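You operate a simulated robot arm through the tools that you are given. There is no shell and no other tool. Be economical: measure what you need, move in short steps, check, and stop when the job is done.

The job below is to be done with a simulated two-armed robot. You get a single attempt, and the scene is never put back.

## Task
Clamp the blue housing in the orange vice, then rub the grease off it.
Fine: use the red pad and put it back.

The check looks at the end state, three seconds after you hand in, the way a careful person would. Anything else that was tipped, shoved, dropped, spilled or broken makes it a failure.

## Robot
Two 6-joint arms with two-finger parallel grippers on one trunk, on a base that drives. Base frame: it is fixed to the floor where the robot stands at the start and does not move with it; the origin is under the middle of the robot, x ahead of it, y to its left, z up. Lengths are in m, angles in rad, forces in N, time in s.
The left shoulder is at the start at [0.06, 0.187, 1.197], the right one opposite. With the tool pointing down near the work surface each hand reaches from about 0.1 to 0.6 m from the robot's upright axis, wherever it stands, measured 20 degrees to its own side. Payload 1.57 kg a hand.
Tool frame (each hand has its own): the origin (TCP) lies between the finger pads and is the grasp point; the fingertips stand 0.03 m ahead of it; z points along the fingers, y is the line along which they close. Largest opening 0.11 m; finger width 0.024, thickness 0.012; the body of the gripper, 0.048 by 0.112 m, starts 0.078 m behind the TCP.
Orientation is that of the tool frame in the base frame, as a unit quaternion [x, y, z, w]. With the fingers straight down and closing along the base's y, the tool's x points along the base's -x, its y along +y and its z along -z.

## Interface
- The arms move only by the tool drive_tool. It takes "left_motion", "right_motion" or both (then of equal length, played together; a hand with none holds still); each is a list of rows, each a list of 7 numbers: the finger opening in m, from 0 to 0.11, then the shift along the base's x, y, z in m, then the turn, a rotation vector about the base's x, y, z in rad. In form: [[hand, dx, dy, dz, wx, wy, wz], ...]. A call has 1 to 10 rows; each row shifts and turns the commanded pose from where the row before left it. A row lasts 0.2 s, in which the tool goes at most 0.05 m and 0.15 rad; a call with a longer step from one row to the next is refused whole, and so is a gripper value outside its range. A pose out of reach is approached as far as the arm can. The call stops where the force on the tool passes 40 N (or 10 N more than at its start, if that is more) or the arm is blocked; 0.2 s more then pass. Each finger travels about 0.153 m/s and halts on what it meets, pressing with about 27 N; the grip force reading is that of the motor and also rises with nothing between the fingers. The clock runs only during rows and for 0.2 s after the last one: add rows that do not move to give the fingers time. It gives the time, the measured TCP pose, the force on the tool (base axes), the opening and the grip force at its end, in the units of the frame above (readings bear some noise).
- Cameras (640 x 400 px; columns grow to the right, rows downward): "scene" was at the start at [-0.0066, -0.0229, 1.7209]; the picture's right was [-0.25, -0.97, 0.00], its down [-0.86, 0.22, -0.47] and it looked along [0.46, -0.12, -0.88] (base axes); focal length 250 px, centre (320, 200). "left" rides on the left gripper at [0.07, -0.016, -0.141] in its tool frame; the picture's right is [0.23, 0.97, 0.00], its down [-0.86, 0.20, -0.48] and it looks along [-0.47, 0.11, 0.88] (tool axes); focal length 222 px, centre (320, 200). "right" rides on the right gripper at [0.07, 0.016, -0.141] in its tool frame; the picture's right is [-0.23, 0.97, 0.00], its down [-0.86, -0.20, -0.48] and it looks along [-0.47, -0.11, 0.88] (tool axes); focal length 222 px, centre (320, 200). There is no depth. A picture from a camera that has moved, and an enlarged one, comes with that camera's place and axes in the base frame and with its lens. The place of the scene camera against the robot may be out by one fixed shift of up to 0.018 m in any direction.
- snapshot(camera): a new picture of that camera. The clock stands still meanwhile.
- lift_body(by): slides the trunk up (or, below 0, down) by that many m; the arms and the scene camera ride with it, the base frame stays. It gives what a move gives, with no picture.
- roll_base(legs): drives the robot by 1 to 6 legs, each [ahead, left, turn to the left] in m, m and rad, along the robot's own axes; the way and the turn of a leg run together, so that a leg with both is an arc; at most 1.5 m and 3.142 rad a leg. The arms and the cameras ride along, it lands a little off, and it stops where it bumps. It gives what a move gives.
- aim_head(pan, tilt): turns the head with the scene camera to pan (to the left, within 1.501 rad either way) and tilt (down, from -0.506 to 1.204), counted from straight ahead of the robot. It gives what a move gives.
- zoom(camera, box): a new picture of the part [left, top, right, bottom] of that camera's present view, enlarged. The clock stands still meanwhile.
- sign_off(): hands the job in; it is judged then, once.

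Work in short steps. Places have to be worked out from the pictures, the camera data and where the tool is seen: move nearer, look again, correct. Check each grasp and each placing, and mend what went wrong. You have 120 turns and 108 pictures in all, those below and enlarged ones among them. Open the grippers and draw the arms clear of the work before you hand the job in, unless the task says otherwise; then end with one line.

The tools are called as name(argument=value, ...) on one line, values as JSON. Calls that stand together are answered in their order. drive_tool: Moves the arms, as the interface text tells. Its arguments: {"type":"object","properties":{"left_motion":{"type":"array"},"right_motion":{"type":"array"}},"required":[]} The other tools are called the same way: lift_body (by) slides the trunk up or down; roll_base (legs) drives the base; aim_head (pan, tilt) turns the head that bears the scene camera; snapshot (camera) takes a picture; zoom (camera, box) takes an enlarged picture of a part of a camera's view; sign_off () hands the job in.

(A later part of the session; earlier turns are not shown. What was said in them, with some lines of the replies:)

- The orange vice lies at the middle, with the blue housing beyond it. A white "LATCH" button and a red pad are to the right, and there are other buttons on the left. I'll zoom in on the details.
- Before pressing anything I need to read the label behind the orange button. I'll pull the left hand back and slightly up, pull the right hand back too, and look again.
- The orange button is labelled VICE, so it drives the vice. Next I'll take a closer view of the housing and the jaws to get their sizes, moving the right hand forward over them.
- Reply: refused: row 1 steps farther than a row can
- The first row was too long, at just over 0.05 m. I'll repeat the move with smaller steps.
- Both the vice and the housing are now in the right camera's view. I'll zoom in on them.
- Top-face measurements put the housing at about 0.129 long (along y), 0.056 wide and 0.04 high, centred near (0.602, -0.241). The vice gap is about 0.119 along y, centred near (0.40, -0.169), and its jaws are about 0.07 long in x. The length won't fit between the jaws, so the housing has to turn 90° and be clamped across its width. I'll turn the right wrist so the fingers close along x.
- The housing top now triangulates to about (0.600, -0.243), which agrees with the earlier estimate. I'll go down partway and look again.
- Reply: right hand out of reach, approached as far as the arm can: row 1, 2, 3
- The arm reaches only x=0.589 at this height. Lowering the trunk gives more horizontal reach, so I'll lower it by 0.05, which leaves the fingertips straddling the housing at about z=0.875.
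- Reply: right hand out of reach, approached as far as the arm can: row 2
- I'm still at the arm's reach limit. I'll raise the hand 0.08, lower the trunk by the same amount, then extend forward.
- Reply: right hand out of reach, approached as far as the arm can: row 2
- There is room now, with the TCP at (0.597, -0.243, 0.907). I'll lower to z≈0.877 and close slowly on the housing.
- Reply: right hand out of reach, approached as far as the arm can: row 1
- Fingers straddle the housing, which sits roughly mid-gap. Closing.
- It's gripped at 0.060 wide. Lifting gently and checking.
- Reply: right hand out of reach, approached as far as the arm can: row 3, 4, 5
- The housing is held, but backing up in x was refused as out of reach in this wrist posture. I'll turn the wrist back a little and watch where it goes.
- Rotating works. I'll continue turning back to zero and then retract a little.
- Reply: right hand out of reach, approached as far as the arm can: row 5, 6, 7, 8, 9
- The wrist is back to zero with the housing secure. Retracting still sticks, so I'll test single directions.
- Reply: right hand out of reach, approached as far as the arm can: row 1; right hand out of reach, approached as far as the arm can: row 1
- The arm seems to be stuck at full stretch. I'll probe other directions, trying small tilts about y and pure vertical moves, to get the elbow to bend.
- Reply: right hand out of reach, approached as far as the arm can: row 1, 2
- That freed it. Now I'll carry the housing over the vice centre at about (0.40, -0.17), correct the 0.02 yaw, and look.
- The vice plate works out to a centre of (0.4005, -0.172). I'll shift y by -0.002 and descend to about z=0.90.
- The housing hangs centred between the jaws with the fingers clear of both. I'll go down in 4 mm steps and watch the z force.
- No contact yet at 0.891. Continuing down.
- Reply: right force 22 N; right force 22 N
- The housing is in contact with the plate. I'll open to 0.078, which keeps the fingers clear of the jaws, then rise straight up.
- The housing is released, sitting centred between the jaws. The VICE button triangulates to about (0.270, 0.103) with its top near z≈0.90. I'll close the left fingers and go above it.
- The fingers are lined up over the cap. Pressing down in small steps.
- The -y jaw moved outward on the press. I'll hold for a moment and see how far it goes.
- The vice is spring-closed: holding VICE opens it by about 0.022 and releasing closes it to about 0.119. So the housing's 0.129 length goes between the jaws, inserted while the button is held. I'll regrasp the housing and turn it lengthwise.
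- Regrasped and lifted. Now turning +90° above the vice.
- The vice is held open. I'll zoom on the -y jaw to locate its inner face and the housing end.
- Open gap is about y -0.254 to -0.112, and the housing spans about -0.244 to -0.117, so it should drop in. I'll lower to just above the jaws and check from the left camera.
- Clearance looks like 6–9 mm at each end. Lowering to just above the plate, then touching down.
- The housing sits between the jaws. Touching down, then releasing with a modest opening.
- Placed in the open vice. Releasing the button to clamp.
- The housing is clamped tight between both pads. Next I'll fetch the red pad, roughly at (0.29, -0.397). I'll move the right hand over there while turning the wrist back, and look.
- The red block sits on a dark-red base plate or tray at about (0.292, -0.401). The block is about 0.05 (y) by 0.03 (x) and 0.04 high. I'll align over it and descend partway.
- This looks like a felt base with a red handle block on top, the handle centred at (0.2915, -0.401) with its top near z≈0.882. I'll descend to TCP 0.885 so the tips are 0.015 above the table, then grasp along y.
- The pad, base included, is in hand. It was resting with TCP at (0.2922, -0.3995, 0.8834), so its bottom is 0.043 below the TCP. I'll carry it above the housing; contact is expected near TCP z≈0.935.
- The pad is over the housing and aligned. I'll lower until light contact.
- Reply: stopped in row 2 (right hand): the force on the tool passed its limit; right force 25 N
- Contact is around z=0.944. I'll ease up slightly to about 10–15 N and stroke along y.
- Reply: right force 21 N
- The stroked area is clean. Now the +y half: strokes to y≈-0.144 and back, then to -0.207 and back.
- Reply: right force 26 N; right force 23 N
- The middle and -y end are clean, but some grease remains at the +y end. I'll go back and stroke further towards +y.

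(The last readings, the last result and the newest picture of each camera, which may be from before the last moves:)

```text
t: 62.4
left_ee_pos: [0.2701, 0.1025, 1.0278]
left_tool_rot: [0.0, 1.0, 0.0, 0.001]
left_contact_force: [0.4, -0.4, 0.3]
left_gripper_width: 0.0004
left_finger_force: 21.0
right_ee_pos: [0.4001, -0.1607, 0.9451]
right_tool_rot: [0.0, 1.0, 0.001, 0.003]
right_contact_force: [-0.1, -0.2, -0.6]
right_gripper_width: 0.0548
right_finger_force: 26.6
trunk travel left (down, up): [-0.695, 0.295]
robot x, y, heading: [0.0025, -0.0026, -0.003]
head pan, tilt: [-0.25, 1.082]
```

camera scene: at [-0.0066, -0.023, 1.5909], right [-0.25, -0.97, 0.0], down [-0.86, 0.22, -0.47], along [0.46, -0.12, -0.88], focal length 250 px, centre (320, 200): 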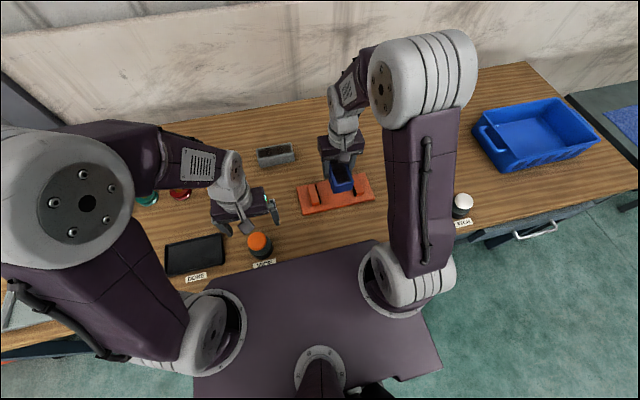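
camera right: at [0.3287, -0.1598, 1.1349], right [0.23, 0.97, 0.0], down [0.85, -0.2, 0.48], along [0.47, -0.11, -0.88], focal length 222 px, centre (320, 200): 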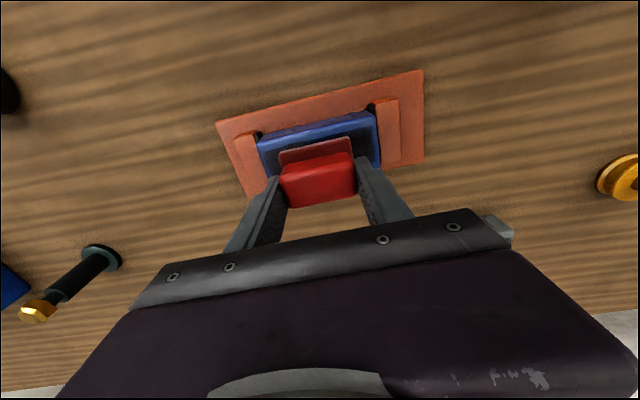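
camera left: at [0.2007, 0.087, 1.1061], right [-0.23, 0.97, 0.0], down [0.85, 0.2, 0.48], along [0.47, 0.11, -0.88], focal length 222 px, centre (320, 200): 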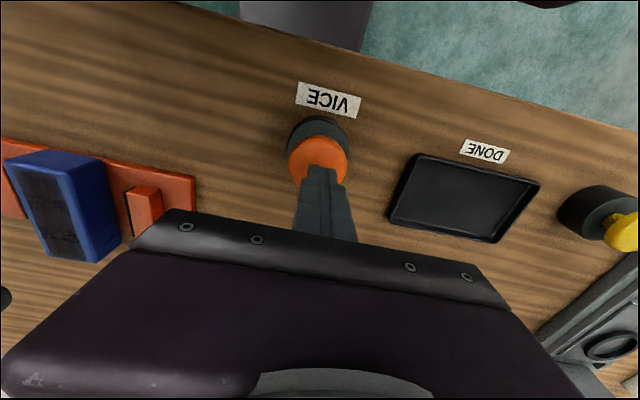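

drive_tool(right_motion=[[0.03, 0, 0, -0.004, 0, 0, 0], [0.03, 0, 0.012, 0, 0, 0, 0], [0.03, 0, 0.012, 0, 0, 0, 0], [0.03, 0, -0.012, 0, 0, 0, 0], [0.03, 0, -0.012, 0, 0, 0, 0], [0.03, 0, 0.012, 0, 0, 0, 0], [0.03, 0, 0.014, 0, 0, 0, 0], [0.03, 0, -0.014, 0, 0, 0, 0], [0.03, 0, -0.012, 0, 0, 0, 0]])

drive_tool(right_motion=[[0.03, 0, 0.012, 0, 0, 0, 0], [0.03, 0, 0.012, 0, 0, 0, 0], [0.03, 0, 0.004, 0, 0, 0, 0], [0.03, 0, -0.014, 0, 0, 0, 0], [0.03, 0, -0.014, 0, 0, 0, 0], [0.03, 0, 0, 0, 0, 0, 0]])

drive_tool(right_motion=[[0.03, 0, 0, 0.03, 0, 0, 0], [0.03, 0, 0, 0.04, 0, 0, 0], [0.03, 0, -0.03, 0.01, 0, 0, 0], [0.03, 0, -0.04, 0, 0, 0, 0], [0.03, 0, -0.05, 0, 0, 0, 0], [0.03, 0, 0, 0, 0, 0, 0]])

zoom(camera="scene", box=[290, 150, 386, 210])

```text
t: 64.4
left_ee_pos: [0.269, 0.1033, 1.0278]
left_tool_rot: [-0.001, 1.0, -0.001, 0.001]
left_contact_force: [0.5, -1.4, -0.2]
left_gripper_width: 0.0
left_finger_force: 21.9
right_ee_pos: [0.4004, -0.1607, 0.9419]
right_tool_rot: [-0.001, 1.0, 0.0, 0.004]
right_contact_force: [-0.3, 2.1, 10.4]
right_gripper_width: 0.0551
right_finger_force: 26.4
trunk travel left (down, up): [-0.695, 0.295]
robot x, y, heading: [-0.0034, -0.0014, 0.001]
head pan, tilt: [-0.25, 1.082]
```

```text
t: 65.8
left_ee_pos: [0.2686, 0.1049, 1.0274]
left_tool_rot: [-0.001, 1.0, 0.0, 0.001]
left_contact_force: [0.1, -0.5, -0.2]
left_gripper_width: 0.0002
left_finger_force: 21.3
right_ee_pos: [0.3989, -0.1602, 0.9422]
right_tool_rot: [-0.001, 1.0, 0.001, 0.005]
right_contact_force: [1.9, 4.9, 17.9]
right_gripper_width: 0.0547
right_finger_force: 27.2
trunk travel left (down, up): [-0.695, 0.295]
robot x, y, heading: [0.0019, 0.0018, -0.001]
head pan, tilt: [-0.25, 1.082]
```

```text
t: 67.2
left_ee_pos: [0.2703, 0.1036, 1.0264]
left_tool_rot: [0.0, 1.0, 0.0, 0.001]
left_contact_force: [0.0, 0.2, -0.2]
left_gripper_width: 0.0001
left_finger_force: 21.0
right_ee_pos: [0.3997, -0.2798, 1.0245]
right_tool_rot: [-0.001, 1.0, 0.001, 0.002]
right_contact_force: [0.1, 0.4, -0.6]
right_gripper_width: 0.055
right_finger_force: 27.6
trunk travel left (down, up): [-0.695, 0.295]
robot x, y, heading: [0.0024, -0.0022, 0.002]
head pan, tilt: [-0.25, 1.082]
```

```text
6.67 times, centred on (338, 180) of scene
camera zoom: at [-0.0063, -0.0222, 1.5909], right [-0.25, -0.97, 0.0], down [-0.86, 0.22, -0.47], along [0.46, -0.12, -0.88], focal length 1668 px, centre (200, 333)
```

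zoom: 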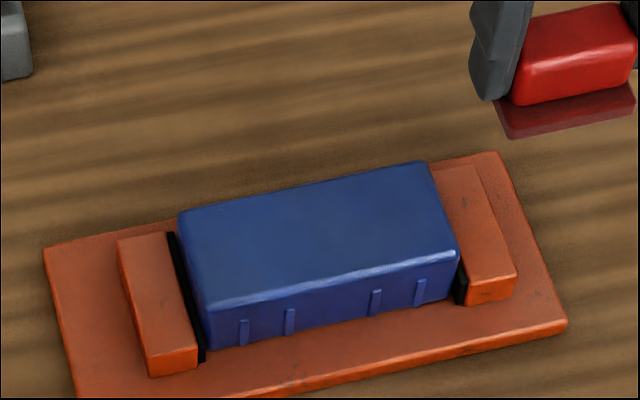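

The housing top is all clean and it's still clamped. Now I'll take the pad back above its home spot at (0.292, -0.3995).

drive_tool(right_motion=[[0.03, -0.03, -0.03, 0, 0, 0, 0], [0.03, -0.03, -0.03, 0, 0, 0, 0], [0.03, -0.03, -0.03, 0, 0, 0, 0], [0.03, -0.0175, -0.03, -0.02, 0, 0, 0], [0.03, 0, 0, -0.04, 0, 0, 0], [0.03, 0, 0, -0.02, 0, 0, 0], [0.03, 0, 0, 0, 0, 0, 0]])

zoom(camera="right", box=[240, 100, 400, 220])

```text
t: 68.8
left_ee_pos: [0.2694, 0.1025, 1.0264]
left_tool_rot: [0.0, 1.0, 0.0, 0.001]
left_contact_force: [-0.4, -0.6, 0.2]
left_gripper_width: 0.0
left_finger_force: 21.2
right_ee_pos: [0.2937, -0.3997, 0.9417]
right_tool_rot: [-0.001, 1.0, 0.001, 0.002]
right_contact_force: [-0.9, 0.0, 0.4]
right_gripper_width: 0.055
right_finger_force: 27.2
trunk travel left (down, up): [-0.695, 0.295]
robot x, y, heading: [-0.0032, 0.0012, 0.001]
head pan, tilt: [-0.25, 1.082]
```

```text
3.33 times, centred on (320, 160) of right
camera zoom: at [0.2228, -0.384, 1.0828], right [0.23, 0.97, 0.0], down [0.85, -0.2, 0.48], along [0.47, -0.11, -0.88], focal length 740 px, centre (320, 333)
```

zoom: 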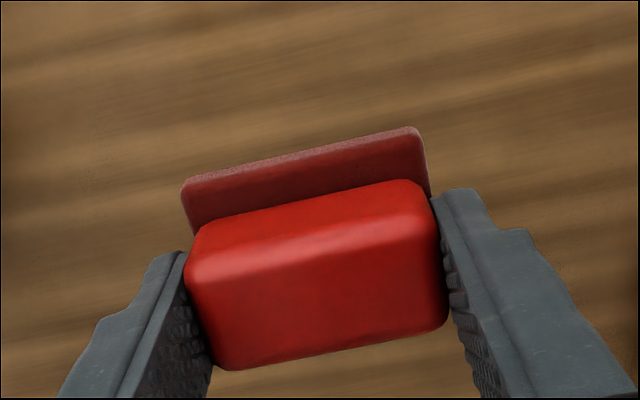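

The pad is upright in the hand. Lowering it to the table, slowly at the end.

drive_tool(right_motion=[[0.03, -0.001, 0, -0.03, 0, 0, 0], [0.03, 0, 0, -0.018, 0, 0, 0], [0.03, 0, 0, -0.006, 0, 0, 0], [0.03, 0, 0, -0.003, 0, 0, 0], [0.03, 0, 0, 0, 0, 0, 0]])

```text
t: 70.0
left_ee_pos: [0.269, 0.1022, 1.027]
left_tool_rot: [-0.002, 1.0, 0.0, 0.001]
left_contact_force: [0.0, -0.2, 0.4]
left_gripper_width: 0.0
left_finger_force: 21.7
right_ee_pos: [0.2922, -0.4028, 0.8846]
right_tool_rot: [0.0, 1.0, 0.0, 0.002]
right_contact_force: [-0.2, 0.0, 0.2]
right_gripper_width: 0.0551
right_finger_force: 26.8
trunk travel left (down, up): [-0.695, 0.295]
robot x, y, heading: [-0.0033, -0.0013, -0.003]
head pan, tilt: [-0.25, 1.082]
```

drive_tool(right_motion=[[0.03, 0, 0.002, -0.002, 0, 0, 0], [0.03, 0, 0, 0, 0, 0, 0]])

```text
t: 70.6
left_ee_pos: [0.2693, 0.1026, 1.0276]
left_tool_rot: [0.0, 1.0, -0.001, 0.0]
left_contact_force: [-1.0, 0.3, 0.4]
left_gripper_width: 0.0003
left_finger_force: 20.8
right_ee_pos: [0.2902, -0.3995, 0.8816]
right_tool_rot: [0.0, 1.0, 0.001, 0.003]
right_contact_force: [-0.5, -0.3, -0.9]
right_gripper_width: 0.0549
right_finger_force: 27.5
trunk travel left (down, up): [-0.695, 0.295]
robot x, y, heading: [-0.0007, -0.0019, 0.004]
head pan, tilt: [-0.25, 1.082]
```

No contact force yet, so the pad may have slid up slightly in the grip. Lowering 2 mm at a time.

drive_tool(right_motion=[[0.03, 0.001, 0, -0.002, 0, 0, 0], [0.03, 0, 0, 0, 0, 0, 0]])

zoom(camera="right", box=[240, 100, 400, 220])

```text
t: 71.2
left_ee_pos: [0.2685, 0.1036, 1.0287]
left_tool_rot: [-0.001, 1.0, -0.001, 0.002]
left_contact_force: [-0.1, 0.6, -0.4]
left_gripper_width: 0.0
left_finger_force: 21.2
right_ee_pos: [0.2911, -0.3995, 0.8828]
right_tool_rot: [0.001, 1.0, 0.0, 0.005]
right_contact_force: [-3.5, -3.9, 22.3]
right_gripper_width: 0.0548
right_finger_force: 27.0
trunk travel left (down, up): [-0.695, 0.295]
robot x, y, heading: [0.0012, 0.0008, -0.006]
head pan, tilt: [-0.25, 1.082]
```

```text
3.33 times, centred on (320, 160) of right
camera zoom: at [0.2206, -0.3843, 1.0223], right [0.23, 0.97, 0.0], down [0.85, -0.2, 0.49], along [0.47, -0.11, -0.87], focal length 740 px, centre (320, 333)
```

zoom: 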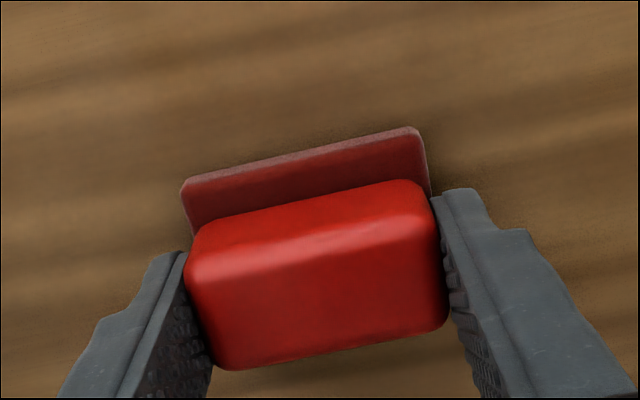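

Contact confirmed. Releasing and rising straight up, then checking both the pad and the vice.

drive_tool(right_motion=[[0.06, 0, 0, 0.001, 0, 0, 0], [0.08, 0, 0, 0, 0, 0, 0], [0.09, 0, 0, 0, 0, 0, 0], [0.09, 0, 0, 0, 0, 0, 0]])

drive_tool(left_motion=[[0.03, 0, 0, 0, 0, 0, 0], [0.05, 0, 0, 0, 0, 0, 0], [0.08, 0, 0, 0.03, 0, 0, 0], [0.08, 0, 0.03, 0.03, 0, 0, 0], [0.08, 0, 0, 0, 0, 0, 0]], right_motion=[[0.09, 0, 0, 0.03, 0, 0, 0], [0.09, 0, 0, 0.04, 0, 0, 0], [0.09, 0, 0, 0.04, 0, 0, 0], [0.09, 0, 0, 0.04, 0, 0, 0], [0.09, 0, 0, 0, 0, 0, 0]])

snapshot(camera="right")

snapshot(camera="scene")

zoom(camera="scene", box=[290, 150, 386, 210])

```text
t: 72.2
left_ee_pos: [0.2703, 0.1032, 1.0273]
left_tool_rot: [-0.001, 1.0, 0.0, 0.001]
left_contact_force: [0.2, -0.7, 0.3]
left_gripper_width: 0.0
left_finger_force: 21.3
right_ee_pos: [0.2927, -0.4004, 0.8814]
right_tool_rot: [-0.001, 1.0, 0.001, 0.003]
right_contact_force: [0.2, 0.6, 0.3]
right_gripper_width: 0.09
right_finger_force: 0.0
trunk travel left (down, up): [-0.695, 0.295]
robot x, y, heading: [-0.0001, 0.0007, 0.003]
head pan, tilt: [-0.25, 1.082]
```

```text
t: 73.4
left_ee_pos: [0.27, 0.1327, 1.0873]
left_tool_rot: [0.0, 1.0, 0.0, 0.0]
left_contact_force: [0.6, -0.4, -0.1]
left_gripper_width: 0.08
left_finger_force: 0.1
right_ee_pos: [0.2939, -0.3997, 1.03]
right_tool_rot: [0.0, 1.0, 0.002, 0.002]
right_contact_force: [-0.5, -0.5, 1.2]
right_gripper_width: 0.09
right_finger_force: 0.0
trunk travel left (down, up): [-0.695, 0.295]
robot x, y, heading: [0.0016, 0.0025, -0.002]
head pan, tilt: [-0.25, 1.082]
```

```text
48 pictures are left
camera right: at [0.223, -0.384, 1.1703], right [0.23, 0.97, 0.0], down [0.85, -0.2, 0.48], along [0.47, -0.11, -0.88], focal length 222 px, centre (320, 200)
```

right: 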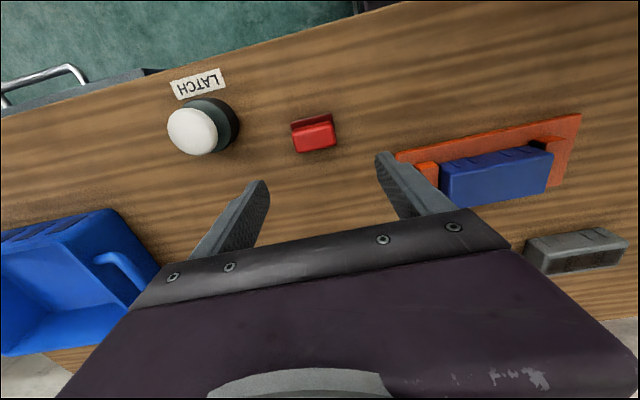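

```text
47 pictures are left
camera scene: at [-0.0053, -0.0242, 1.5909], right [-0.25, -0.97, 0.0], down [-0.86, 0.22, -0.47], along [0.45, -0.12, -0.88], focal length 250 px, centre (320, 200)
```

scene: 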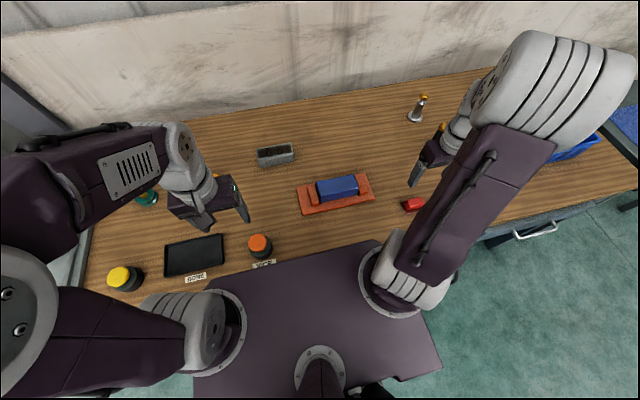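

```text
6.67 times, centred on (338, 180) of scene
camera zoom: at [-0.0053, -0.0242, 1.5909], right [-0.25, -0.97, 0.0], down [-0.86, 0.22, -0.47], along [0.45, -0.12, -0.88], focal length 1668 px, centre (200, 333)
```

zoom: 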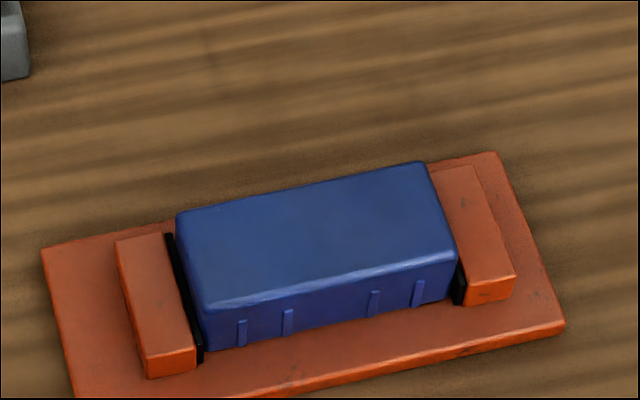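

The housing is clamped and clean, the pad is back upright on its spot, both grippers are open and both arms are clear. Handing in.

sign_off()

```text
The job is handed in.
```

The blue housing is clamped lengthwise in the orange vice, its top is rubbed clean of grease, and the red pad is back where it started, upright.
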